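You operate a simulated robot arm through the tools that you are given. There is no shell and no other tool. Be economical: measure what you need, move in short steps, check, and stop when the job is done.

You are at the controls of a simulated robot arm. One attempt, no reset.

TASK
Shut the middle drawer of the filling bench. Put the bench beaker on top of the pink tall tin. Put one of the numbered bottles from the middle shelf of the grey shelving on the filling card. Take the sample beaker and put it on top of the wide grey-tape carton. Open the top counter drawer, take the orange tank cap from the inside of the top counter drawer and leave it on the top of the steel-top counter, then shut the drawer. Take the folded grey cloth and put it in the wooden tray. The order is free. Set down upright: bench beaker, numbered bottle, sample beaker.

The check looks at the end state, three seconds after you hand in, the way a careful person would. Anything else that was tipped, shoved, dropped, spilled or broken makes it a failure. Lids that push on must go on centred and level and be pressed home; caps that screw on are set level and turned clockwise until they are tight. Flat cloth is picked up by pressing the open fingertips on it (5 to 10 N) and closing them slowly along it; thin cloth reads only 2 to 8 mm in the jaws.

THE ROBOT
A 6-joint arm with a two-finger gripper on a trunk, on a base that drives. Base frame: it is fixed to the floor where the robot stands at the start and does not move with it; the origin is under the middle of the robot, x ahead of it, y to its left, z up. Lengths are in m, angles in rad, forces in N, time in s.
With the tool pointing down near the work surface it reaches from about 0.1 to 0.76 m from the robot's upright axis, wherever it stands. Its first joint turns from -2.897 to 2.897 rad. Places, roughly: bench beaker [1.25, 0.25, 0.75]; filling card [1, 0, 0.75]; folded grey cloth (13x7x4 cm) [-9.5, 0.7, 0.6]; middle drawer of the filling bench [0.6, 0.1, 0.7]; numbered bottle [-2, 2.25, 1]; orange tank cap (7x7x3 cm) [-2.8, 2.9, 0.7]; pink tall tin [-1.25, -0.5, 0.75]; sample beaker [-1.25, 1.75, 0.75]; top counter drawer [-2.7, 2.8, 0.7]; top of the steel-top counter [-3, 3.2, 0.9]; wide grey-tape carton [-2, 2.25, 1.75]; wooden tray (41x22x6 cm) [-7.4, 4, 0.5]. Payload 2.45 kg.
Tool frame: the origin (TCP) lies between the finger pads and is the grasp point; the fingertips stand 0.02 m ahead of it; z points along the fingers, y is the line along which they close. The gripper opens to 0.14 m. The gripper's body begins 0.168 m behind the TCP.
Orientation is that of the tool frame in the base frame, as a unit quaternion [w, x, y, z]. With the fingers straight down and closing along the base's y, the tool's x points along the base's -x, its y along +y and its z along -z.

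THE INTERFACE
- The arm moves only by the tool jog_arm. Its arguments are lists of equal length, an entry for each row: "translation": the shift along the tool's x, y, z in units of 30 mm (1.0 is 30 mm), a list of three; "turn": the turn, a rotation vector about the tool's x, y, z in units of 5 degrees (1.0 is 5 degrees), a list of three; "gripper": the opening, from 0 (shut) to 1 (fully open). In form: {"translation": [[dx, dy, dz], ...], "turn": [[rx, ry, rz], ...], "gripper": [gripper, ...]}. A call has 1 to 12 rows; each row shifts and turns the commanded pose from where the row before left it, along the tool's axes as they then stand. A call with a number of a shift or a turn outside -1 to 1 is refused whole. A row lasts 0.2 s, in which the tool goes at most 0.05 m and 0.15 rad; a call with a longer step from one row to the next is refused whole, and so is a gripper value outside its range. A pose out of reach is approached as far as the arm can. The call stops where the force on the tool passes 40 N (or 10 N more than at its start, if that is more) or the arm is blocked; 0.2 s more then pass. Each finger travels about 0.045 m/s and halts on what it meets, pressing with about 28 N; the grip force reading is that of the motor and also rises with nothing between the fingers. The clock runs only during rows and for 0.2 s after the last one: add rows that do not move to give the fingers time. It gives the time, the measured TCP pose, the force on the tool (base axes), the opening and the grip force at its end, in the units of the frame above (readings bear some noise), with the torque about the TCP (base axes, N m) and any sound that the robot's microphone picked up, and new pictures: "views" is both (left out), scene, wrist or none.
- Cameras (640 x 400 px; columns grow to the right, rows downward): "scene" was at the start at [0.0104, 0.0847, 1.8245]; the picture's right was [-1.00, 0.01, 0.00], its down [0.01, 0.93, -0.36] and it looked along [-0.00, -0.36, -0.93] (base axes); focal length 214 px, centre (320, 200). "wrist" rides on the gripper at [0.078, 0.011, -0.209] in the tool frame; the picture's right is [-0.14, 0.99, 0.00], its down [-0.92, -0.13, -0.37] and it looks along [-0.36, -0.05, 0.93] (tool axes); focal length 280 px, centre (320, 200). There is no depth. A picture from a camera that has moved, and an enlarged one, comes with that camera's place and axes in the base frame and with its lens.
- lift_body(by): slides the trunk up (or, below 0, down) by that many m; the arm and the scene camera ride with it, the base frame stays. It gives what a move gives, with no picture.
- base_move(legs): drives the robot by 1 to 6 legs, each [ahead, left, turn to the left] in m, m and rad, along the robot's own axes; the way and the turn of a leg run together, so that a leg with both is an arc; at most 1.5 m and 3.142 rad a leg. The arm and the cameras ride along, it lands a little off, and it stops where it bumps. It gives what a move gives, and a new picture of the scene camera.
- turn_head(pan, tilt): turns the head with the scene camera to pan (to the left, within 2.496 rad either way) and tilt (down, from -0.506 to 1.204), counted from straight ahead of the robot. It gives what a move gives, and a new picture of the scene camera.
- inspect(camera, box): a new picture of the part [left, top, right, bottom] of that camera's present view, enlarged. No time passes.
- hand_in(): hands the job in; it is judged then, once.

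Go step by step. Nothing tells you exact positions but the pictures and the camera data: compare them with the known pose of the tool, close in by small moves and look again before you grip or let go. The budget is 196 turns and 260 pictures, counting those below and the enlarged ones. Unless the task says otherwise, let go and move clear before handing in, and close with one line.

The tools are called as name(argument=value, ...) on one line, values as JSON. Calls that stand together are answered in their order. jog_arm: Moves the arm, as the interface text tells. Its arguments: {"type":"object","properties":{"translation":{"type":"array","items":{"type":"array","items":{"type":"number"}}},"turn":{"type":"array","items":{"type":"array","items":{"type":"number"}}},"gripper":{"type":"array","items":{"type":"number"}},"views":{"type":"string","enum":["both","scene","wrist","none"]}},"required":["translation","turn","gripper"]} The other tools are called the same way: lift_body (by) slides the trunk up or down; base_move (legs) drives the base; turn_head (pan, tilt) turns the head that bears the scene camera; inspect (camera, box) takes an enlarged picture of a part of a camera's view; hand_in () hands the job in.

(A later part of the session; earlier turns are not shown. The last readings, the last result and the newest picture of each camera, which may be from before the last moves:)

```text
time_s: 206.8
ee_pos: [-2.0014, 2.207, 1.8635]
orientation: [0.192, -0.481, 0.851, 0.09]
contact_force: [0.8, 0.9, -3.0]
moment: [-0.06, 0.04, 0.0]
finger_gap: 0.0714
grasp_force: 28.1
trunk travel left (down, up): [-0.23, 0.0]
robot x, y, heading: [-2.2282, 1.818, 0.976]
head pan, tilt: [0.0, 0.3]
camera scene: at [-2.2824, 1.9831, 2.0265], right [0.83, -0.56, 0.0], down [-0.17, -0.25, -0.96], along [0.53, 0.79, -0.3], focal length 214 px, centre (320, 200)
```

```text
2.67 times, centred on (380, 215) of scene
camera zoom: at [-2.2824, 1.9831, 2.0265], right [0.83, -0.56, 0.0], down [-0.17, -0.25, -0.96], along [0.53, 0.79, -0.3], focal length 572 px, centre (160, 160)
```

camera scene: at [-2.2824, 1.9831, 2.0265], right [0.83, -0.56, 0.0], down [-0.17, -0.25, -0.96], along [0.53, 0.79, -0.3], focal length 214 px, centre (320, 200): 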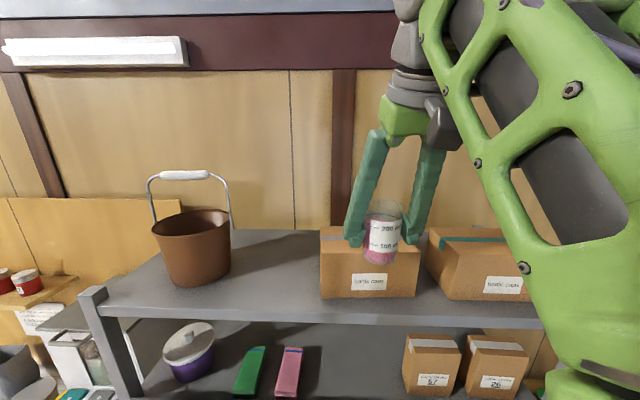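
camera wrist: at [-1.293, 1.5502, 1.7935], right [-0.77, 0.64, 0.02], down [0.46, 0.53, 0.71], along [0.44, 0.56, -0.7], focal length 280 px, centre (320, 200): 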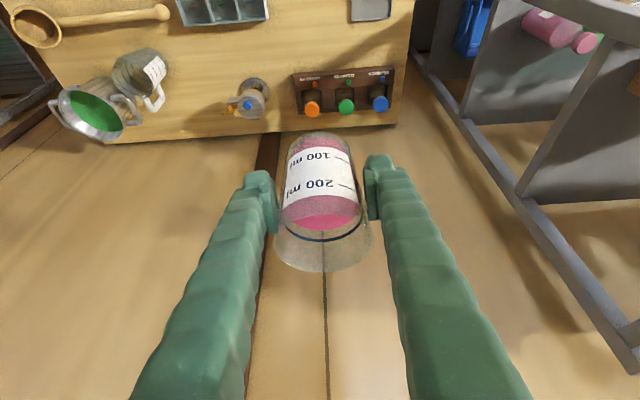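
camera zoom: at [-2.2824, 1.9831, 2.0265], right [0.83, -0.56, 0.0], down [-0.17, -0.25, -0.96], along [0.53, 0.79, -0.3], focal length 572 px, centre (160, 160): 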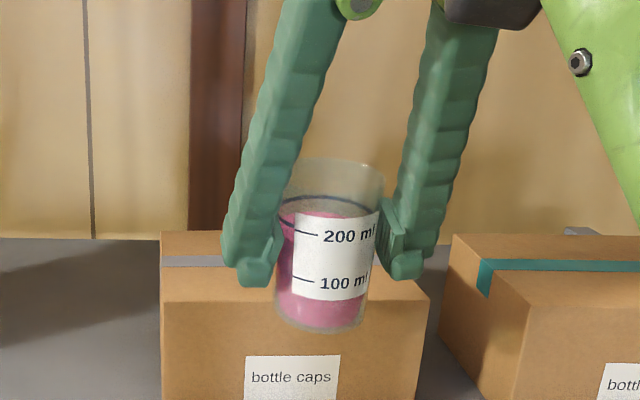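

base_move(legs=[[0.09, 0.0, 0]])

inspect(camera="scene", box=[280, 160, 480, 310])

inspect(camera="wrist", box=[200, 100, 500, 300])

```text
time_s: 207.9
ee_pos: [-1.9521, 2.2807, 1.8639]
orientation: [0.192, -0.481, 0.851, 0.09]
contact_force: [0.6, 0.2, -2.7]
moment: [-0.06, 0.1, 0.03]
finger_gap: 0.0715
grasp_force: 28.0
trunk travel left (down, up): [-0.23, 0.0]
robot x, y, heading: [-2.1782, 1.892, 0.982]
head pan, tilt: [0.0, 0.3]
camera scene: at [-2.2334, 2.056, 2.0265], right [0.83, -0.56, 0.0], down [-0.17, -0.25, -0.96], along [0.53, 0.79, -0.3], focal length 214 px, centre (320, 200)
```

scene: 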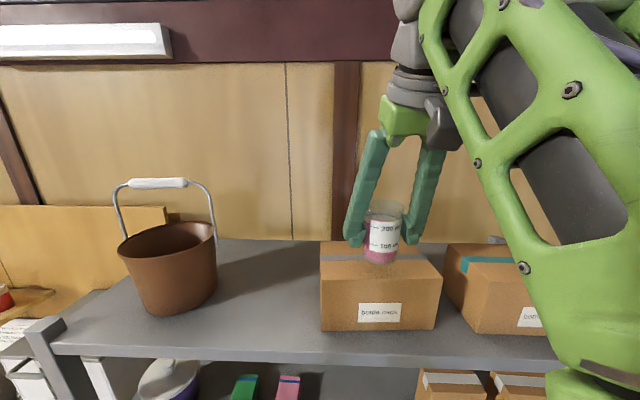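

```text
2.67 times, centred on (380, 235) of scene
camera zoom: at [-2.2334, 2.056, 2.0265], right [0.83, -0.56, 0.0], down [-0.17, -0.25, -0.96], along [0.53, 0.79, -0.3], focal length 572 px, centre (160, 107)
```

zoom: 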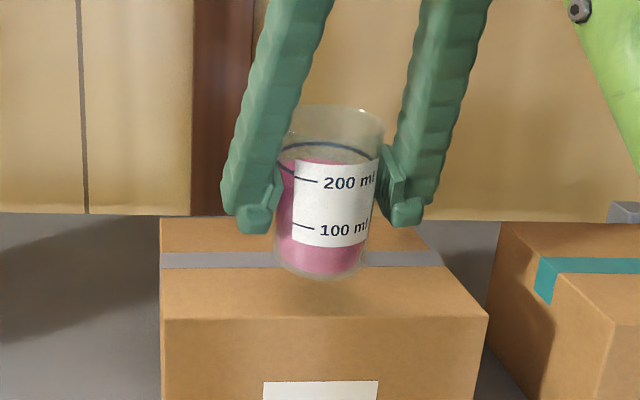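

```text
2.00 times, centred on (350, 200) of wrist
camera zoom: at [-2.0481, 2.1537, 2.0213], right [-0.78, 0.62, 0.03], down [0.45, 0.53, 0.72], along [0.44, 0.57, -0.69], focal length 561 px, centre (260, 200)
```

zoom: 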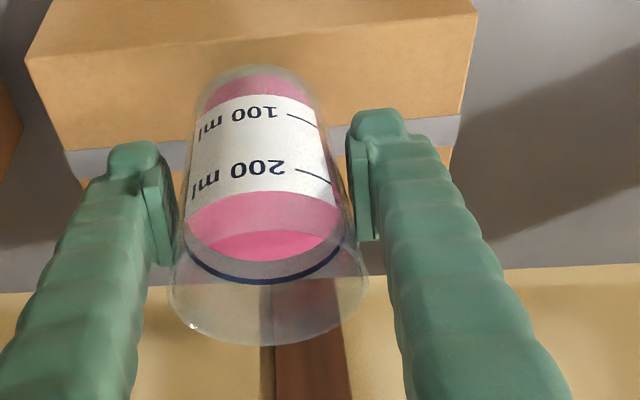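

base_move(legs=[[0.045, 0.0, 0]])

inspect(camera="wrist", box=[200, 100, 500, 300])

```text
time_s: 208.8
ee_pos: [-1.9255, 2.3189, 1.8629]
orientation: [0.191, -0.481, 0.851, 0.089]
contact_force: [1.6, 0.7, -1.9]
moment: [-0.17, 0.13, 0.02]
finger_gap: 0.0715
grasp_force: 28.0
trunk travel left (down, up): [-0.23, 0.0]
robot x, y, heading: [-2.154, 1.9245, 0.98]
head pan, tilt: [0.0, 0.3]
camera scene: at [-2.207, 2.0953, 2.0264], right [0.83, -0.56, 0.0], down [-0.17, -0.25, -0.95], along [0.53, 0.79, -0.3], focal length 214 px, centre (320, 200)
```

scene: 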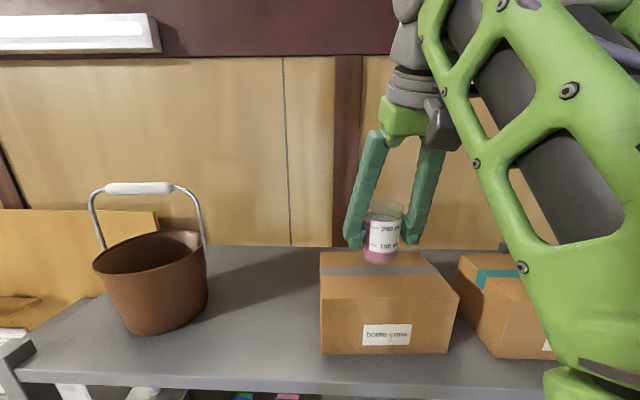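

```text
2.00 times, centred on (350, 200) of wrist
camera zoom: at [-2.0212, 2.1936, 2.0206], right [-0.78, 0.62, 0.02], down [0.45, 0.53, 0.72], along [0.44, 0.57, -0.7], focal length 561 px, centre (260, 200)
```

zoom: 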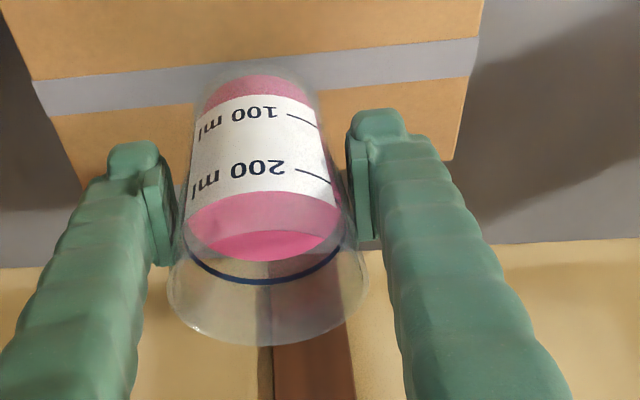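

jog_arm(translation=[[0.067, 0, 0.153], [0.067, 0, 0.153], [0, 0, 0]], turn=[[0, 0, 0], [0, 0, 0], [0, 0, 0]], gripper=[0.3, 0.3, 0.3], views="none")

inspect(camera="scene", box=[300, 190, 460, 310])

```text
time_s: 209.6
ee_pos: [-1.9279, 2.3153, 1.8528]
orientation: [0.192, -0.481, 0.851, 0.09]
contact_force: [-0.2, -0.4, -2.4]
moment: [0.01, -0.04, 0.05]
finger_gap: 0.0718
grasp_force: 28.1
trunk travel left (down, up): [-0.23, 0.0]
robot x, y, heading: [-2.1505, 1.9239, 0.979]
head pan, tilt: [0.0, 0.3]
```

```text
3.33 times, centred on (380, 250) of scene
camera zoom: at [-2.2094, 2.0917, 2.0266], right [0.83, -0.56, 0.0], down [-0.16, -0.25, -0.96], along [0.53, 0.79, -0.3], focal length 715 px, centre (120, 33)
```

zoom: 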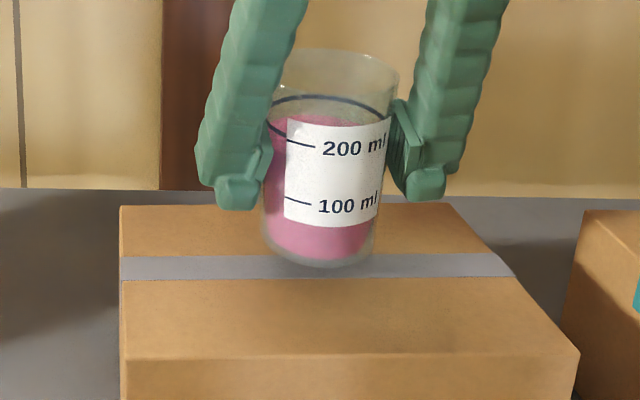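

jog_arm(translation=[[0.053, 0, 0.122], [0.053, 0, 0.122], [0, 0, 0]], turn=[[0, 0, 0], [0, 0, 0], [0, 0, 0]], gripper=[0.3, 0.3, 0.3], views="none")

jog_arm(translation=[[0.053, 0, 0.122], [0, 0, 0]], turn=[[0, 0, 0], [0, 0, 0]], gripper=[0.3, 0.3], views="none")

jog_arm(translation=[[0.053, 0, 0.122], [0, 0, 0]], turn=[[0, 0, 0], [0, 0, 0]], gripper=[0.3, 0.3], views="none")

```text
time_s: 210.4
ee_pos: [-1.9276, 2.316, 1.8454]
orientation: [0.192, -0.481, 0.851, 0.091]
contact_force: [0.1, -0.3, -1.9]
moment: [0.01, 0.02, 0.0]
finger_gap: 0.0716
grasp_force: 27.9
trunk travel left (down, up): [-0.23, 0.0]
robot x, y, heading: [-2.1535, 1.9302, 0.981]
head pan, tilt: [0.0, 0.3]
```

```text
time_s: 211.0
ee_pos: [-1.9274, 2.3163, 1.8408]
orientation: [0.192, -0.481, 0.851, 0.09]
contact_force: [-0.3, -0.1, -1.9]
moment: [-0.02, -0.01, 0.03]
finger_gap: 0.0715
grasp_force: 27.8
trunk travel left (down, up): [-0.23, 0.0]
robot x, y, heading: [-2.1514, 1.9274, 0.982]
head pan, tilt: [0.0, 0.3]
```

```text
time_s: 211.6
ee_pos: [-1.9266, 2.3152, 1.8366]
orientation: [0.192, -0.482, 0.851, 0.089]
contact_force: [0.6, 0.0, -2.4]
moment: [0.0, -0.03, -0.03]
finger_gap: 0.0712
grasp_force: 28.3
trunk travel left (down, up): [-0.23, 0.0]
robot x, y, heading: [-2.1498, 1.9297, 0.982]
head pan, tilt: [0.0, 0.3]
```

jog_arm(translation=[[0.053, 0, 0.122], [0, 0, 0]], turn=[[0, 0, 0], [0, 0, 0]], gripper=[0.3, 0.3], views="none")

jog_arm(translation=[[0.053, 0, 0.122], [0, 0, 0]], turn=[[0, 0, 0], [0, 0, 0]], gripper=[0.3, 0.3], views="none")

jog_arm(translation=[[0.04, 0, 0.09], [0, 0, 0]], turn=[[0, 0, 0], [0, 0, 0]], gripper=[0.3, 0.3], views="none")

inspect(camera="scene", box=[300, 190, 460, 310])

```text
time_s: 212.2
ee_pos: [-1.9257, 2.3151, 1.8344]
orientation: [0.194, -0.48, 0.85, 0.091]
contact_force: [1.5, 2.6, 15.4]
moment: [0.14, 0.33, -0.04]
finger_gap: 0.0716
grasp_force: 27.7
trunk travel left (down, up): [-0.23, 0.0]
robot x, y, heading: [-2.1527, 1.927, 0.982]
head pan, tilt: [0.0, 0.3]
```

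```text
time_s: 212.8
ee_pos: [-1.9259, 2.3169, 1.8305]
orientation: [0.193, -0.481, 0.851, 0.09]
contact_force: [6.2, 2.5, 22.7]
moment: [0.02, 0.23, -0.05]
finger_gap: 0.071
grasp_force: 27.8
trunk travel left (down, up): [-0.23, 0.0]
robot x, y, heading: [-2.1516, 1.9313, 0.976]
head pan, tilt: [0.0, 0.3]
```

```text
time_s: 213.4
ee_pos: [-1.9275, 2.315, 1.8266]
orientation: [0.193, -0.48, 0.851, 0.089]
contact_force: [4.1, 0.4, 23.6]
moment: [0.01, 0.19, -0.04]
finger_gap: 0.0708
grasp_force: 28.0
trunk travel left (down, up): [-0.23, 0.0]
robot x, y, heading: [-2.1478, 1.9295, 0.977]
head pan, tilt: [0.0, 0.3]
```

```text
3.33 times, centred on (380, 250) of scene
camera zoom: at [-2.2087, 2.091, 2.0267], right [0.83, -0.56, 0.0], down [-0.17, -0.24, -0.96], along [0.53, 0.79, -0.3], focal length 715 px, centre (120, 33)
```

zoom: 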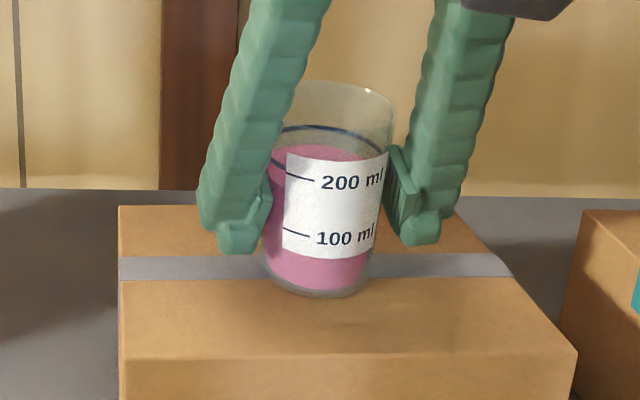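

jog_arm(translation=[[-0.04, 0, -0.09], [0, 0, 0], [0, 0, 0], [0, 0, 0], [0, 0, 0], [0, 0, 0]], turn=[[0, 0, 0], [0, 0, 0], [0, 0, 0], [0, 0, 0], [0, 0, 0], [0, 0, 0]], gripper=[0.3, 0.52, 0.56, 0.62, 0.7, 0.8], views="none")

inspect(camera="scene", box=[300, 190, 460, 310])

```text
time_s: 214.8
ee_pos: [-1.926, 2.3162, 1.8283]
orientation: [0.192, -0.481, 0.851, 0.09]
contact_force: [-0.4, -0.1, 0.0]
moment: [-0.06, 0.0, -0.01]
finger_gap: 0.1118
grasp_force: 0.1
trunk travel left (down, up): [-0.23, 0.0]
robot x, y, heading: [-2.1521, 1.9281, 0.984]
head pan, tilt: [0.0, 0.3]
```

```text
3.33 times, centred on (380, 250) of scene
camera zoom: at [-2.2092, 2.0921, 2.0266], right [0.83, -0.56, 0.0], down [-0.16, -0.25, -0.96], along [0.53, 0.79, -0.3], focal length 715 px, centre (120, 33)
```

zoom: 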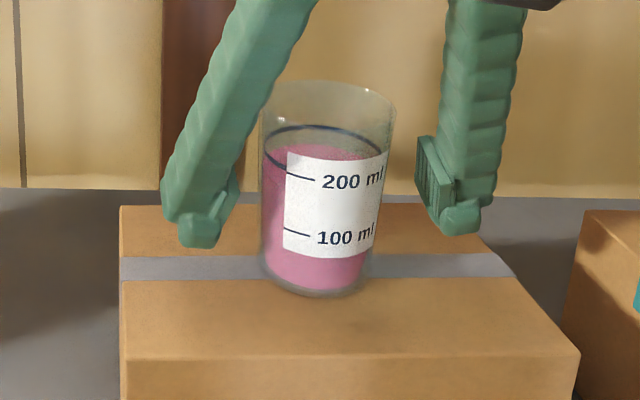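

The sample beaker stands on the carton. I'll back straight off, then look at the bottles and the counter.

base_move(legs=[[-0.3, 0, 0]])

lift_body(by=-0.13)

turn_head(pan=0.2, tilt=0.6)

inspect(camera="scene", box=[270, 80, 510, 320])

```text
time_s: 216.9
ee_pos: [-2.0977, 2.0639, 1.8291]
orientation: [0.192, -0.482, 0.85, 0.09]
contact_force: [0.8, -0.2, 1.2]
moment: [0.05, 0.01, -0.04]
finger_gap: 0.1117
grasp_force: 0.1
trunk travel left (down, up): [-0.23, 0.0]
robot x, y, heading: [-2.3195, 1.6782, 0.983]
head pan, tilt: [0.0, 0.3]
camera scene: at [-2.3792, 1.8388, 2.0266], right [0.83, -0.55, 0.0], down [-0.16, -0.25, -0.96], along [0.53, 0.79, -0.3], focal length 214 px, centre (320, 200)
```

scene: 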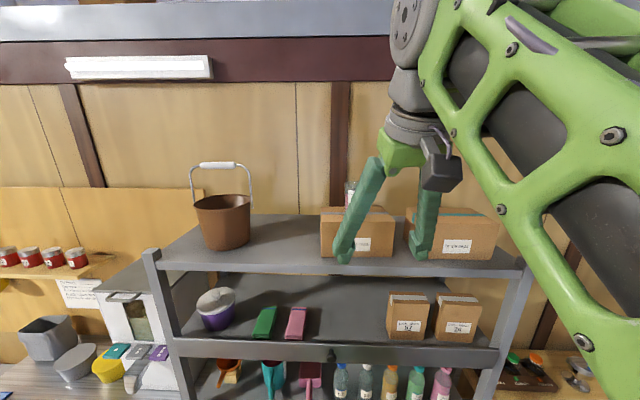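

```text
time_s: 218.5
ee_pos: [-2.0968, 2.0649, 1.6993]
orientation: [0.192, -0.482, 0.85, 0.091]
contact_force: [-1.1, -0.1, 0.6]
moment: [0.01, 0.0, 0.03]
finger_gap: 0.1121
grasp_force: 0.1
trunk travel left (down, up): [-0.1, 0.13]
robot x, y, heading: [-2.3254, 1.6729, 0.983]
head pan, tilt: [0.0, 0.3]
```

```text
time_s: 219.3
ee_pos: [-2.0971, 2.064, 1.6996]
orientation: [0.191, -0.482, 0.851, 0.089]
contact_force: [1.6, 1.7, 0.3]
moment: [-0.03, 0.01, 0.02]
finger_gap: 0.1119
grasp_force: 0.0
trunk travel left (down, up): [-0.1, 0.13]
robot x, y, heading: [-2.3206, 1.6776, 0.982]
head pan, tilt: [0.201, 0.6]
camera scene: at [-2.3968, 1.844, 1.8692], right [0.93, -0.38, 0.0], down [-0.21, -0.52, -0.83], along [0.31, 0.76, -0.56], focal length 214 px, centre (320, 200)
```

scene: 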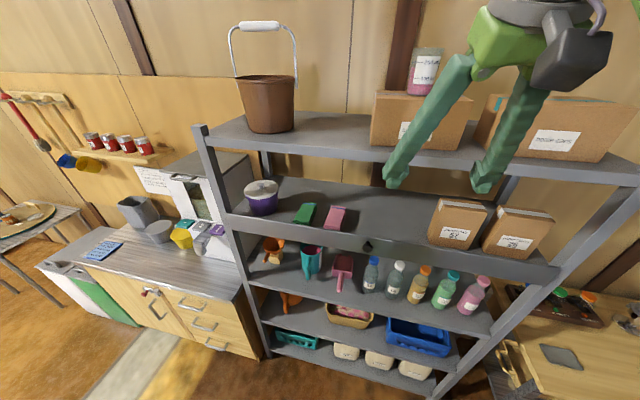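

```text
1.67 times, centred on (390, 200) of scene
camera zoom: at [-2.3968, 1.844, 1.8692], right [0.93, -0.38, 0.0], down [-0.21, -0.52, -0.83], along [0.31, 0.76, -0.56], focal length 358 px, centre (203, 200)
```

zoom: 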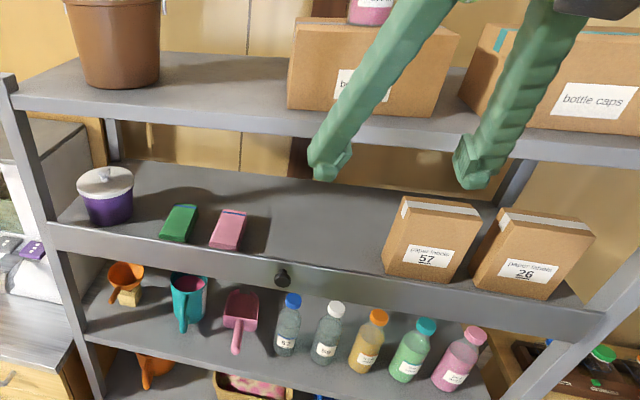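

jog_arm(translation=[[0, 0, 0], [0, 0, 0], [0, 0, 0], [0, 0, 0], [0, 0, 0], [0, 0, 0], [0, 0, 1], [0, 0, 1], [0, 0, 1], [0, 0, 1], [0, 0, 1], [0, 0, 1]], turn=[[0, 0.97, 0], [0, 0.97, 0], [0, 0.97, 0], [0, 0.97, 0], [0, 0.97, 0], [0, 0, 0], [0, 0, 1], [0, 0, 1], [0, 0, 1], [0, 0, 1], [0, 0, 1], [0, 0, 1]], gripper=[0.5, 0.5, 0.5, 0.5, 0.5, 0.5, 0.5, 0.5, 0.5, 0.5, 0.5, 0.5], views="none")

jog_arm(translation=[[0, 0, 1], [0, 0, 1], [0, 0, 1], [0, 0, 1], [0, 0, 1], [0, 0, 1], [0, 0, 1], [0, 0, 1], [0, 0, 1], [0, 0, 1], [0, 0, 1], [0, 0, 1]], turn=[[0, 0, 1], [0, 0, 1], [0, 0, 1], [0, 0, 1], [0, 0, 1], [0, 0, 1], [0, 0, 1], [0, 0, 1], [0, 0, 1], [0, 0, 1], [0, 0, 1], [0, 0, 1]], gripper=[0.5, 0.5, 0.5, 0.5, 0.5, 0.5, 0.5, 0.5, 0.5, 0.5, 0.5, 0.5], views="none")

base_move(legs=[[0, 0.9, 0]])

inspect(camera="wrist", box=[0, 0, 640, 400])

```text
time_s: 221.9
ee_pos: [-2.0922, 2.0538, 1.4098]
orientation: [0.012, -0.247, 0.969, -0.011]
contact_force: [-0.5, 0.4, -0.4]
moment: [0.04, 0.01, 0.0]
finger_gap: 0.07
grasp_force: 0.0
out of reach, approached as far as the arm can: row 2, 3, 4, 5
trunk travel left (down, up): [-0.1, 0.13]
robot x, y, heading: [-2.3193, 1.6779, 0.985]
head pan, tilt: [0.201, 0.6]
```

```text
time_s: 224.5
ee_pos: [-2.0824, 2.047, 1.0481]
orientation: [0.016, 0.27, 0.963, -0.003]
contact_force: [-0.2, 0.9, 0.4]
moment: [-0.02, -0.03, 0.01]
finger_gap: 0.0699
grasp_force: 0.0
trunk travel left (down, up): [-0.1, 0.13]
robot x, y, heading: [-2.3223, 1.6746, 0.985]
head pan, tilt: [0.201, 0.6]
```

```text
time_s: 232.6
ee_pos: [-2.821, 2.5393, 1.0481]
orientation: [0.016, 0.27, 0.963, -0.004]
contact_force: [0.9, -0.2, 0.3]
moment: [0.0, -0.02, -0.03]
finger_gap: 0.0698
grasp_force: 0.0
trunk travel left (down, up): [-0.1, 0.13]
robot x, y, heading: [-3.0559, 2.1647, 0.985]
head pan, tilt: [0.201, 0.6]
camera scene: at [-3.1341, 2.3366, 1.8691], right [0.93, -0.38, 0.0], down [-0.21, -0.52, -0.83], along [0.31, 0.76, -0.56], focal length 214 px, centre (320, 200)
```

scene: 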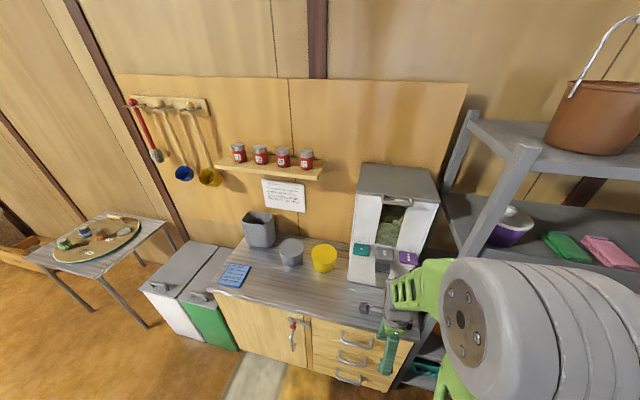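

```text
1.00 times, centred on (320, 200) of wrist (not enlarged: the box is as wide or as high as the picture)
camera zoom: at [-2.887, 2.5927, 1.2549], right [0.63, 0.77, 0.01], down [0.71, -0.58, 0.4], along [0.31, -0.25, -0.92], focal length 280 px, centre (320, 200)
```

zoom: 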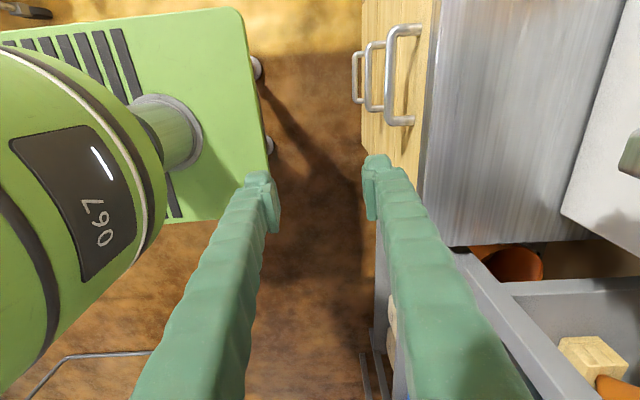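

jog_arm(translation=[[0.63, 0.9, 0], [0.63, 0.9, 0], [0.63, 0.9, 0], [0.63, 0.9, 0], [0, 0, 0], [0, 0, 0]], turn=[[0, 0, 0], [0, 0, 0], [0, 0, 0], [0, 0, 0], [0, 0.38, 0.54], [0, 0, 0]], gripper=[0.35, 0.35, 0.35, 0.35, 0.35, 0.35], views="wrist")

```text
time_s: 234.0
ee_pos: [-2.8281, 2.6723, 1.0448]
orientation: [0.0, 0.292, 0.956, 0.002]
contact_force: [-0.2, -0.8, -0.7]
moment: [-0.01, 0.02, 0.0]
finger_gap: 0.0491
grasp_force: 0.1
trunk travel left (down, up): [-0.1, 0.13]
robot x, y, heading: [-3.0572, 2.1668, 0.979]
head pan, tilt: [0.201, 0.6]
camera wrist: at [-2.8867, 2.7236, 1.2548], right [0.67, 0.74, 0.0], down [0.69, -0.62, 0.37], along [0.28, -0.24, -0.93], focal length 280 px, centre (320, 200)
```

wrist: 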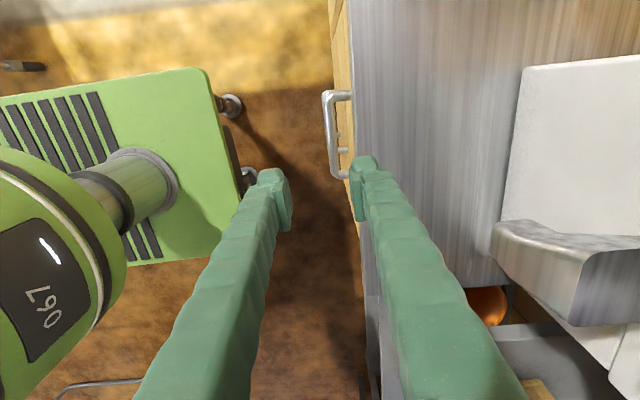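

inspect(camera="wrist", box=[280, 60, 420, 210])

```text
2.67 times, centred on (350, 135) of wrist
camera zoom: at [-2.8867, 2.7236, 1.2548], right [0.67, 0.74, 0.0], down [0.69, -0.62, 0.37], along [0.28, -0.24, -0.93], focal length 748 px, centre (240, 373)
```

zoom: 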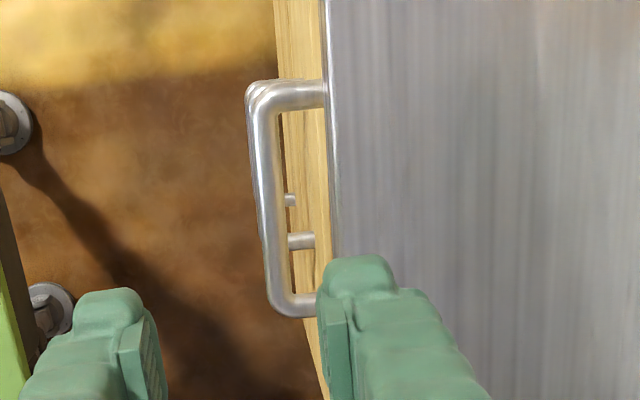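

jog_arm(translation=[[0, 0, 0], [0, 0, 0], [0, 0, 0], [0, 0, 0], [0, -0.25, 0.87], [0, -0.25, 0.87], [0, -0.25, 0.87], [0, -0.25, 0.87], [0, -0.25, 0.87], [0, -0.25, 0.87], [0, -0.25, 0.87], [0, 0, 0]], turn=[[-0.8, 0, 0], [-0.8, 0, 0], [-0.8, 0, 0], [-0.8, 0, 0], [0, 0, 0], [0, 0, 0], [0, 0, 0], [0, 0, 0], [0, 0, 0], [0, 0, 0], [0, 0, 0], [0, 0, 0]], gripper=[0.35, 0.35, 0.35, 0.35, 0.35, 0.35, 0.35, 0.35, 0.35, 0.35, 0.35, 0.35], views="wrist")

```text
time_s: 236.6
ee_pos: [-2.8042, 2.7131, 0.9058]
orientation: [0.037, 0.29, 0.948, 0.127]
contact_force: [0.3, 0.0, 0.4]
moment: [0.0, -0.01, 0.0]
finger_gap: 0.0492
grasp_force: 0.1
out of reach, approached as far as the arm can: row 8, 9, 10, 11
trunk travel left (down, up): [-0.1, 0.13]
robot x, y, heading: [-3.0597, 2.1673, 0.983]
head pan, tilt: [0.201, 0.6]
camera wrist: at [-2.8937, 2.722, 1.1112], right [0.65, 0.72, 0.26], down [0.64, -0.7, 0.32], along [0.41, -0.04, -0.91], focal length 280 px, centre (320, 200)
```

wrist: 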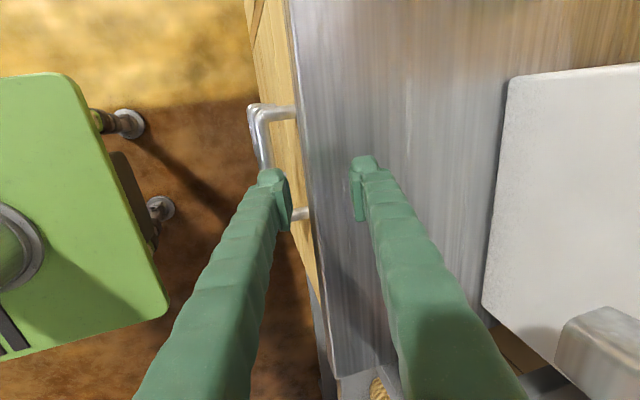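

base_move(legs=[[-0.12, 0, 0]])

lift_body(by=-0.1)

inspect(camera="wrist", box=[0, 0, 640, 400])

```text
time_s: 237.9
ee_pos: [-2.8738, 2.6134, 0.9081]
orientation: [0.037, 0.289, 0.948, 0.126]
contact_force: [0.3, -0.1, 0.7]
moment: [0.03, 0.0, -0.02]
finger_gap: 0.0494
grasp_force: 0.2
trunk travel left (down, up): [-0.1, 0.13]
robot x, y, heading: [-3.1267, 2.0679, 0.976]
head pan, tilt: [0.201, 0.6]
camera scene: at [-3.2024, 2.2344, 1.8692], right [0.93, -0.38, 0.0], down [-0.21, -0.52, -0.83], along [0.31, 0.76, -0.56], focal length 214 px, centre (320, 200)
```

scene: 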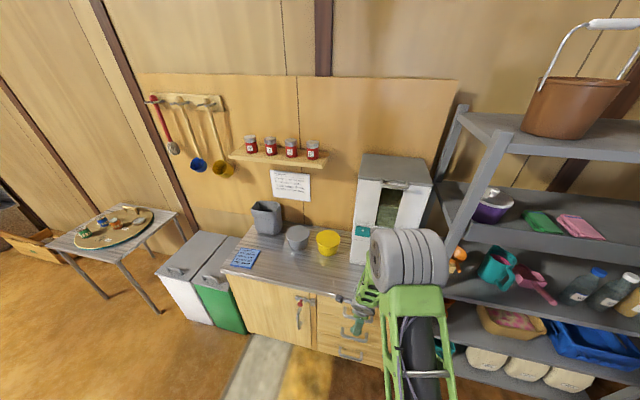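

```text
time_s: 239.2
ee_pos: [-2.8723, 2.6151, 0.8074]
orientation: [0.038, 0.289, 0.948, 0.126]
contact_force: [0.3, 1.4, 0.1]
moment: [0.0, 0.01, 0.01]
finger_gap: 0.049
grasp_force: 0.0
trunk travel left (down, up): [0.0, 0.23]
robot x, y, heading: [-3.1255, 2.0693, 0.981]
head pan, tilt: [0.201, 0.6]
```

```text
1.00 times, centred on (320, 200) of wrist (not enlarged: the box is as wide or as high as the picture)
camera zoom: at [-2.9619, 2.6213, 1.0116], right [0.65, 0.72, 0.26], down [0.64, -0.7, 0.32], along [0.41, -0.04, -0.91], focal length 280 px, centre (320, 200)
```

zoom: 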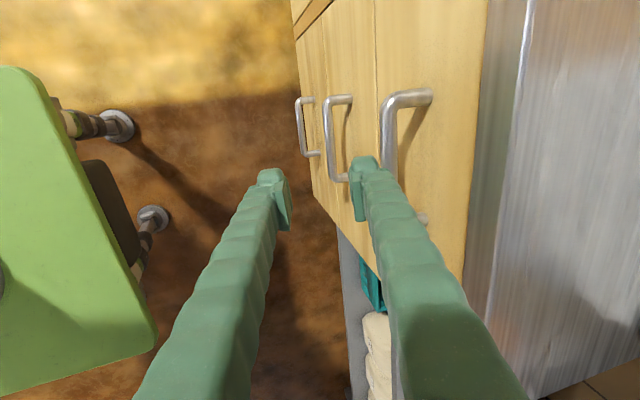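

jog_arm(translation=[[-0.06, 0.9, 0.285], [-0.06, 0.9, 0.285], [-0.06, 0.9, 0.285], [0, 0, 0]], turn=[[0, 0, 0], [0, 0, 0], [0, 0, 0], [0, 0, 0]], gripper=[0.35, 0.35, 0.35, 0.35], views="wrist")

inspect(camera="wrist", box=[230, 80, 430, 240])

```text
time_s: 240.2
ee_pos: [-2.8206, 2.6797, 0.8003]
orientation: [0.038, 0.289, 0.948, 0.124]
contact_force: [-5.7, -6.4, -6.7]
moment: [-0.01, 0.07, -0.07]
finger_gap: 0.0428
grasp_force: 0.1
trunk travel left (down, up): [0.0, 0.23]
robot x, y, heading: [-3.1238, 2.0648, 0.984]
head pan, tilt: [0.201, 0.6]
camera wrist: at [-2.9101, 2.6874, 1.0062], right [0.65, 0.72, 0.26], down [0.64, -0.69, 0.32], along [0.41, -0.04, -0.91], focal length 280 px, centre (320, 200)
```

wrist: 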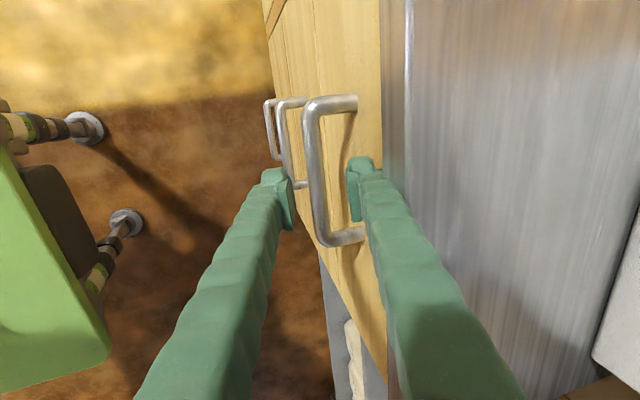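

```text
2.50 times, centred on (330, 160) of wrist
camera zoom: at [-2.9101, 2.6874, 1.0062], right [0.65, 0.72, 0.26], down [0.64, -0.69, 0.32], along [0.41, -0.04, -0.91], focal length 701 px, centre (295, 300)
```

zoom: 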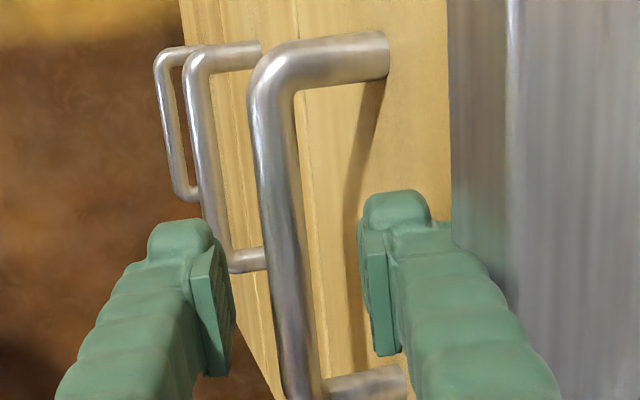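

jog_arm(translation=[[0, -0.12, 0], [0.03, -0.11, 0.4], [0.03, -0.11, 0.4], [0.03, -0.11, 0.4], [0, 0, 0]], turn=[[0, 0, 0], [0, 0, 0], [0, 0, 0], [0, 0, 0], [0, 0, 0]], gripper=[0.35, 0.35, 0.35, 0.35, 0.35], views="wrist")

inspect(camera="wrist", box=[230, 80, 430, 240])

```text
time_s: 241.4
ee_pos: [-2.8273, 2.6801, 0.7638]
orientation: [0.038, 0.289, 0.948, 0.127]
contact_force: [0.6, 0.7, 0.0]
moment: [0.0, 0.01, 0.0]
finger_gap: 0.049
grasp_force: 0.0
trunk travel left (down, up): [0.0, 0.23]
robot x, y, heading: [-3.1278, 2.0645, 0.986]
head pan, tilt: [0.201, 0.6]
camera wrist: at [-2.9152, 2.6878, 0.9696], right [0.65, 0.72, 0.26], down [0.64, -0.7, 0.32], along [0.41, -0.04, -0.91], focal length 280 px, centre (320, 200)
```

wrist: 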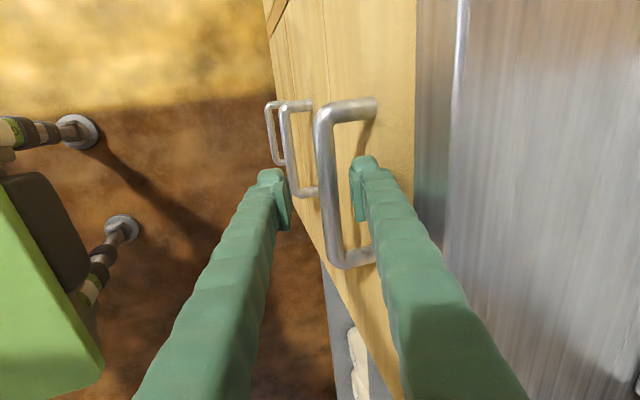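

```text
2.50 times, centred on (330, 160) of wrist
camera zoom: at [-2.9152, 2.6878, 0.9696], right [0.65, 0.72, 0.26], down [0.64, -0.7, 0.32], along [0.41, -0.04, -0.91], focal length 701 px, centre (295, 300)
```

zoom: 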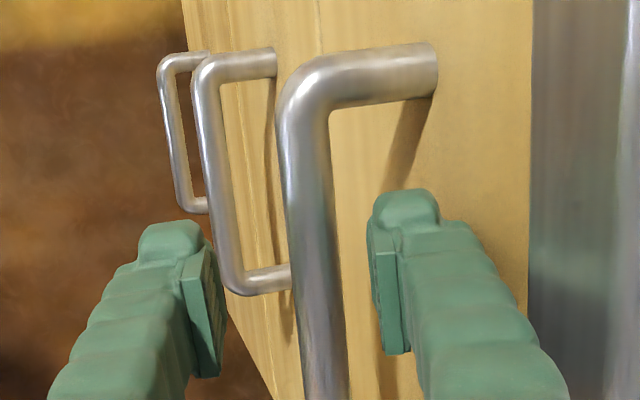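

jog_arm(translation=[[0.02, -0.05, 0.4], [0.02, -0.05, 0.35], [0, 0, 0], [0, 0, 0], [0, 0, 0], [0, 0, 0]], turn=[[0, 0, 0], [0, 0, 0], [0, 0, 0], [0, 0, 0], [0, 0, 0], [0, 0, 0]], gripper=[0.35, 0.35, 0.35, 0.2, 0.1, 0.05], views="wrist")

```text
time_s: 242.8
ee_pos: [-2.8253, 2.6828, 0.742]
orientation: [0.038, 0.29, 0.948, 0.126]
contact_force: [-1.7, -0.2, 1.4]
moment: [0.07, 0.11, -0.73]
finger_gap: 0.0145
grasp_force: 23.5
trunk travel left (down, up): [0.0, 0.23]
robot x, y, heading: [-3.127, 2.0621, 0.985]
head pan, tilt: [0.201, 0.6]
camera wrist: at [-2.9145, 2.6911, 0.9468], right [0.65, 0.72, 0.26], down [0.64, -0.7, 0.32], along [0.41, -0.04, -0.91], focal length 280 px, centre (320, 200)
```

wrist: 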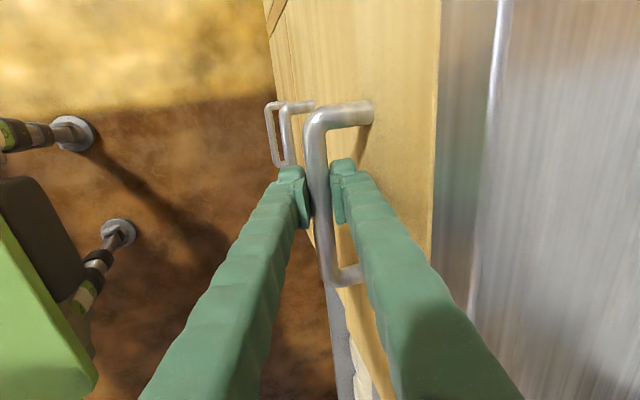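

base_move(legs=[[-0.24, 0, 0]])

inspect(camera="wrist", box=[0, 0, 640, 400])

```text
time_s: 244.2
ee_pos: [-2.9135, 2.5627, 0.7407]
orientation: [0.037, 0.289, 0.948, 0.13]
contact_force: [-2.3, 1.9, -4.4]
moment: [-0.82, -0.57, -1.73]
finger_gap: 0.014
grasp_force: 40.6
trunk travel left (down, up): [0.0, 0.23]
robot x, y, heading: [-3.2071, 1.9383, 0.985]
head pan, tilt: [0.201, 0.6]
stopped in leg 1: the force on the tool passed its limit at 42 N (the readings are from after the stop); the commanded pose is now the measured one
camera scene: at [-3.286, 2.1108, 1.769], right [0.93, -0.38, 0.0], down [-0.21, -0.52, -0.82], along [0.31, 0.76, -0.57], focal length 214 px, centre (320, 200)
```

scene: 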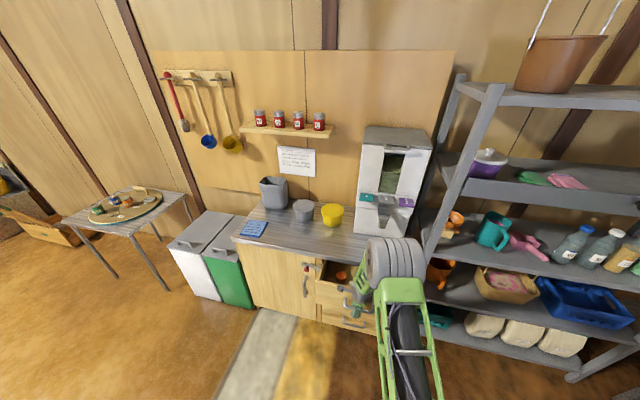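

```text
1.00 times, centred on (320, 200) of wrist (not enlarged: the box is as wide or as high as the picture)
camera zoom: at [-3.0016, 2.5685, 0.9469], right [0.65, 0.72, 0.26], down [0.64, -0.7, 0.31], along [0.41, -0.03, -0.91], focal length 280 px, centre (320, 200)
```

zoom: 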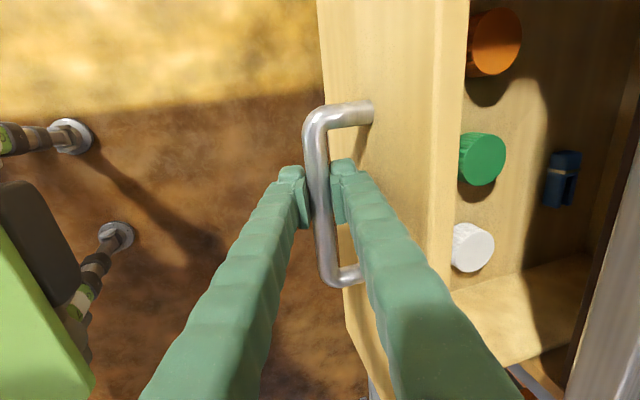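

The drawer is open by about 0.15 m and the orange cap is visible at its left. I'll release the handle, rise and re-orient so the fingers close along the drawer front.

jog_arm(translation=[[0, 0, 0], [0, 0, 0], [0, 0, 0], [-0.02, 0.05, -0.4], [-0.02, 0.05, -0.4], [-0.03, 0.11, -0.4], [-0.03, 0.11, -0.6], [-0.05, 0.25, -0.9], [-0.05, 0.25, -0.9], [-0.05, 0.25, -0.9], [-0.05, 0.25, -0.9], [0, 0, 0]], turn=[[0, 0, 0], [0, 0, 0], [0, 0, 0], [0, 0, 0], [0, 0, 0], [0, 0, 0], [0, 0, 0], [0, 0, 0], [0, 0, 0], [0, 0, 0], [0, 0, 0], [0, 0, 0]], gripper=[0.2, 0.3, 0.35, 0.35, 0.35, 0.35, 0.35, 0.35, 0.35, 0.35, 0.35, 0.35], views="none")

jog_arm(translation=[[0, 0, -1], [0, 0, -1], [0, 0, 0], [0, 0, 0], [0, 0, 0], [0, 0, 0], [0, 0, 0], [0, 0, 0], [0, 0, 0], [0, 0, 0], [0, 0, 0], [0, 0, 0]], turn=[[1, 0, 0], [1, 0, 0], [1, 0, 0], [0, -0.8, 0], [0, 0, -1], [0, 0, -1], [0, 0, -1], [0, 0, -1], [0, 0, -1], [0, 0, -1], [0, 0, -1], [0, 0, -1]], gripper=[0.9, 0.9, 0.9, 0.9, 0.9, 0.9, 0.9, 0.9, 0.9, 0.9, 0.9, 0.9], views="none")

jog_arm(translation=[[0, 0, 0], [0, 0, 0], [0, 0, 0], [0, 0, 0], [0, 0, 0], [0, 0, 0], [0, 0, 0], [0, 0, 0], [0, 0, 0], [0, 0, 0], [0, 0, 0]], turn=[[0, 0, -1], [0, 0, -1], [0, 0, -1], [0, 0, -1], [0, 0, -1], [0, 0, -1], [0, 0, -1], [0, 0, -1], [0, 0, -1], [0, 0, -1], [0, 0, 0]], gripper=[0.9, 0.9, 0.9, 0.9, 0.9, 0.9, 0.9, 0.9, 0.9, 0.9, 0.9], views="wrist")

```text
time_s: 246.8
ee_pos: [-2.9071, 2.5531, 0.9093]
orientation: [0.036, 0.288, 0.948, 0.131]
contact_force: [0.5, -1.0, -0.7]
moment: [0.01, 0.0, 0.02]
finger_gap: 0.0491
grasp_force: 0.0
trunk travel left (down, up): [0.0, 0.23]
robot x, y, heading: [-3.211, 1.9438, 0.987]
head pan, tilt: [0.201, 0.6]
```

```text
time_s: 249.4
ee_pos: [-2.9146, 2.5396, 0.967]
orientation: [0.028, -0.056, 0.998, -0.015]
contact_force: [0.0, -1.0, 0.0]
moment: [0.02, 0.02, 0.0]
finger_gap: 0.126
grasp_force: 0.0
trunk travel left (down, up): [0.0, 0.23]
robot x, y, heading: [-3.2074, 1.9431, 0.982]
head pan, tilt: [0.201, 0.6]
```

```text
time_s: 251.8
ee_pos: [-2.914, 2.5422, 0.9674]
orientation: [0.019, -0.472, 0.881, -0.025]
contact_force: [0.4, -0.7, 0.8]
moment: [0.0, -0.03, 0.0]
finger_gap: 0.1263
grasp_force: 0.0
trunk travel left (down, up): [0.0, 0.23]
robot x, y, heading: [-3.21, 1.9437, 0.983]
head pan, tilt: [0.201, 0.6]
camera wrist: at [-2.9785, 2.4884, 1.175], right [-0.75, 0.66, -0.06], down [0.59, 0.71, 0.39], along [0.3, 0.25, -0.92], focal length 280 px, centre (320, 200)
```

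wrist: 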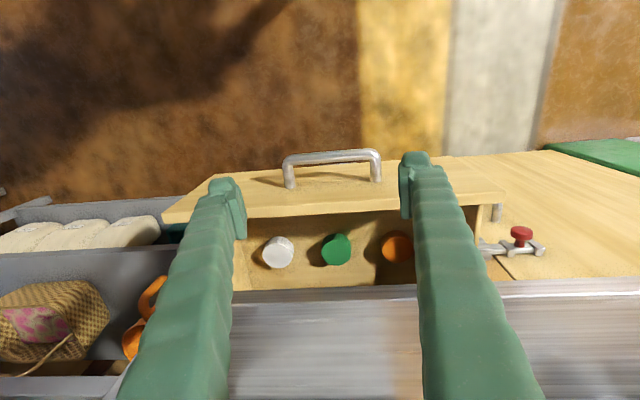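

jog_arm(translation=[[0, 0, 0], [-1, 0, 0], [-1, 0, 0], [-1, 0, 0], [-1, 0, 0], [-0.4, 0, 0], [0, 0, 0], [0, 0, 0]], turn=[[-0.72, 0, 0], [0, 0, 0], [0, 0, 0], [0, 0, 0], [0, 0, 0], [0, 0, 0], [0, 0, 0], [0, 0, 0]], gripper=[0, 0, 0, 0, 0, 0, 0, 0], views="wrist")

```text
time_s: 253.6
ee_pos: [-2.8408, 2.6505, 0.9703]
orientation: [0.005, -0.472, 0.881, 0.002]
contact_force: [-0.6, 0.0, 0.0]
moment: [0.02, 0.01, 0.01]
finger_gap: 0.0
grasp_force: 26.7
trunk travel left (down, up): [0.0, 0.23]
robot x, y, heading: [-3.2101, 1.9416, 0.977]
head pan, tilt: [0.201, 0.6]
camera wrist: at [-2.8942, 2.5901, 1.1778], right [-0.75, 0.66, 0.0], down [0.61, 0.69, 0.38], along [0.25, 0.28, -0.93], focal length 280 px, centre (320, 200)
```

wrist: 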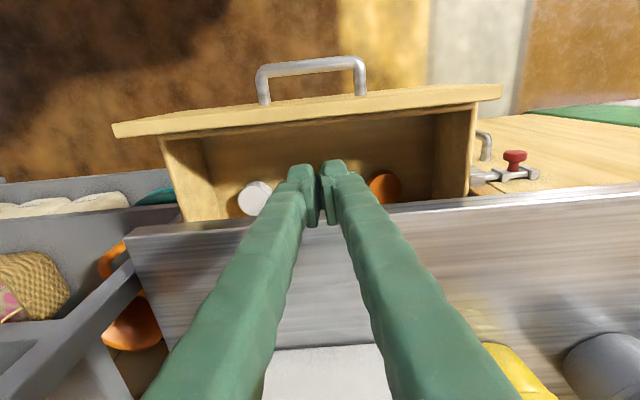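

jog_arm(translation=[[1, 0, 0], [1, 0, 0], [1, 0, 0], [1, 0, 0], [0, 0, 0]], turn=[[0, 0, 0], [0, 0, 0], [0, 0, 0], [0, 0, 0], [0, 0, 0]], gripper=[0, 0, 0, 0, 0], views="none")

base_move(legs=[[0.12, 0, 0]])

jog_arm(translation=[[0, 0, 1], [0, 0, 1], [0, 0, 1], [0, 0, 1], [0, 0, 1], [0, 0, 0.8], [0, 0, 0]], turn=[[0, 0, 0], [0, 0, 0], [0, 0, 0], [0, 0, 0], [0, 0, 0], [0, 0, 0], [0, 0, 0]], gripper=[0, 0, 0, 0, 0, 0, 0], views="wrist")

```text
time_s: 254.8
ee_pos: [-2.9099, 2.5498, 0.9659]
orientation: [0.004, -0.473, 0.881, 0.002]
contact_force: [-0.6, 0.1, -0.6]
moment: [0.03, 0.0, -0.01]
finger_gap: 0.0
grasp_force: 27.8
trunk travel left (down, up): [0.0, 0.23]
robot x, y, heading: [-3.2096, 1.9428, 0.983]
head pan, tilt: [0.201, 0.6]
```

```text
time_s: 256.1
ee_pos: [-2.8438, 2.6488, 0.9668]
orientation: [0.004, -0.472, 0.882, 0.002]
contact_force: [0.0, -0.8, -0.2]
moment: [0.02, -0.02, 0.02]
finger_gap: 0.0
grasp_force: 27.9
trunk travel left (down, up): [0.0, 0.23]
robot x, y, heading: [-3.1433, 2.043, 0.987]
head pan, tilt: [0.201, 0.6]
camera scene: at [-3.22, 2.209, 1.769], right [0.93, -0.38, 0.0], down [-0.21, -0.52, -0.82], along [0.31, 0.76, -0.57], focal length 214 px, centre (320, 200)
```

scene: 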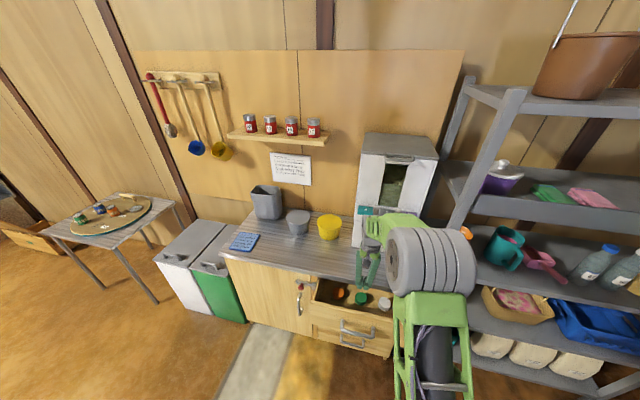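

```text
time_s: 257.6
ee_pos: [-2.8421, 2.6512, 0.7915]
orientation: [0.004, -0.472, 0.882, 0.002]
contact_force: [0.2, -0.1, -0.9]
moment: [-0.01, -0.03, -0.02]
finger_gap: 0.0001
grasp_force: 28.4
trunk travel left (down, up): [0.0, 0.23]
robot x, y, heading: [-3.1433, 2.04, 0.98]
head pan, tilt: [0.201, 0.6]
camera wrist: at [-2.8959, 2.5901, 0.9998], right [-0.75, 0.66, 0.0], down [0.62, 0.69, 0.38], along [0.25, 0.28, -0.93], focal length 280 px, centre (320, 200)
```

wrist: 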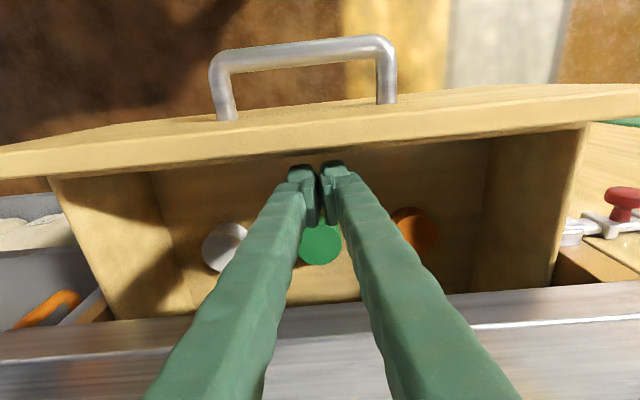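

jog_arm(translation=[[0.4, 0, 0], [0.4, 0, 0], [0.4, 0, 0], [0.4, 0, 0], [0.4, 0, 0], [0.4, 0, 0], [0.4, 0, 0], [0.4, 0, 0], [0, 0, 0]], turn=[[0, 0, 0], [0, 0, 0], [0, 0, 0], [0, 0, 0], [0, 0, 0], [0, 0, 0], [0, 0, 0], [0, 0, 0], [0, 0, 0]], gripper=[0, 0, 0, 0, 0, 0, 0, 0, 0], views="wrist")

```text
time_s: 259.6
ee_pos: [-2.8952, 2.5686, 0.791]
orientation: [0.004, -0.472, 0.882, 0.002]
contact_force: [-0.1, -0.1, -0.3]
moment: [-0.01, -0.02, -0.02]
finger_gap: 0.0
grasp_force: 28.0
trunk travel left (down, up): [0.0, 0.23]
robot x, y, heading: [-3.1444, 2.0422, 0.978]
head pan, tilt: [0.201, 0.6]
camera wrist: at [-2.949, 2.5095, 1.0], right [-0.75, 0.66, 0.0], down [0.62, 0.69, 0.38], along [0.25, 0.28, -0.93], focal length 280 px, centre (320, 200)
```

wrist: 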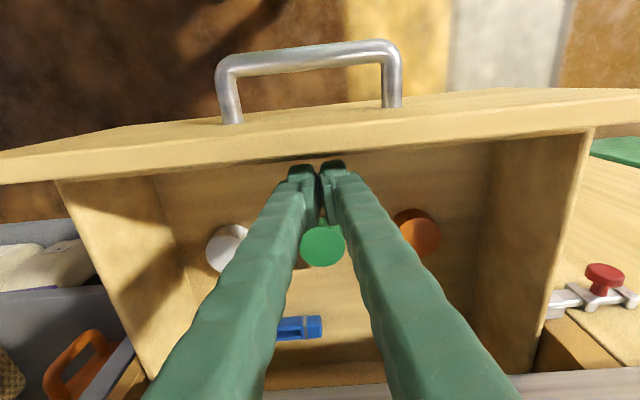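

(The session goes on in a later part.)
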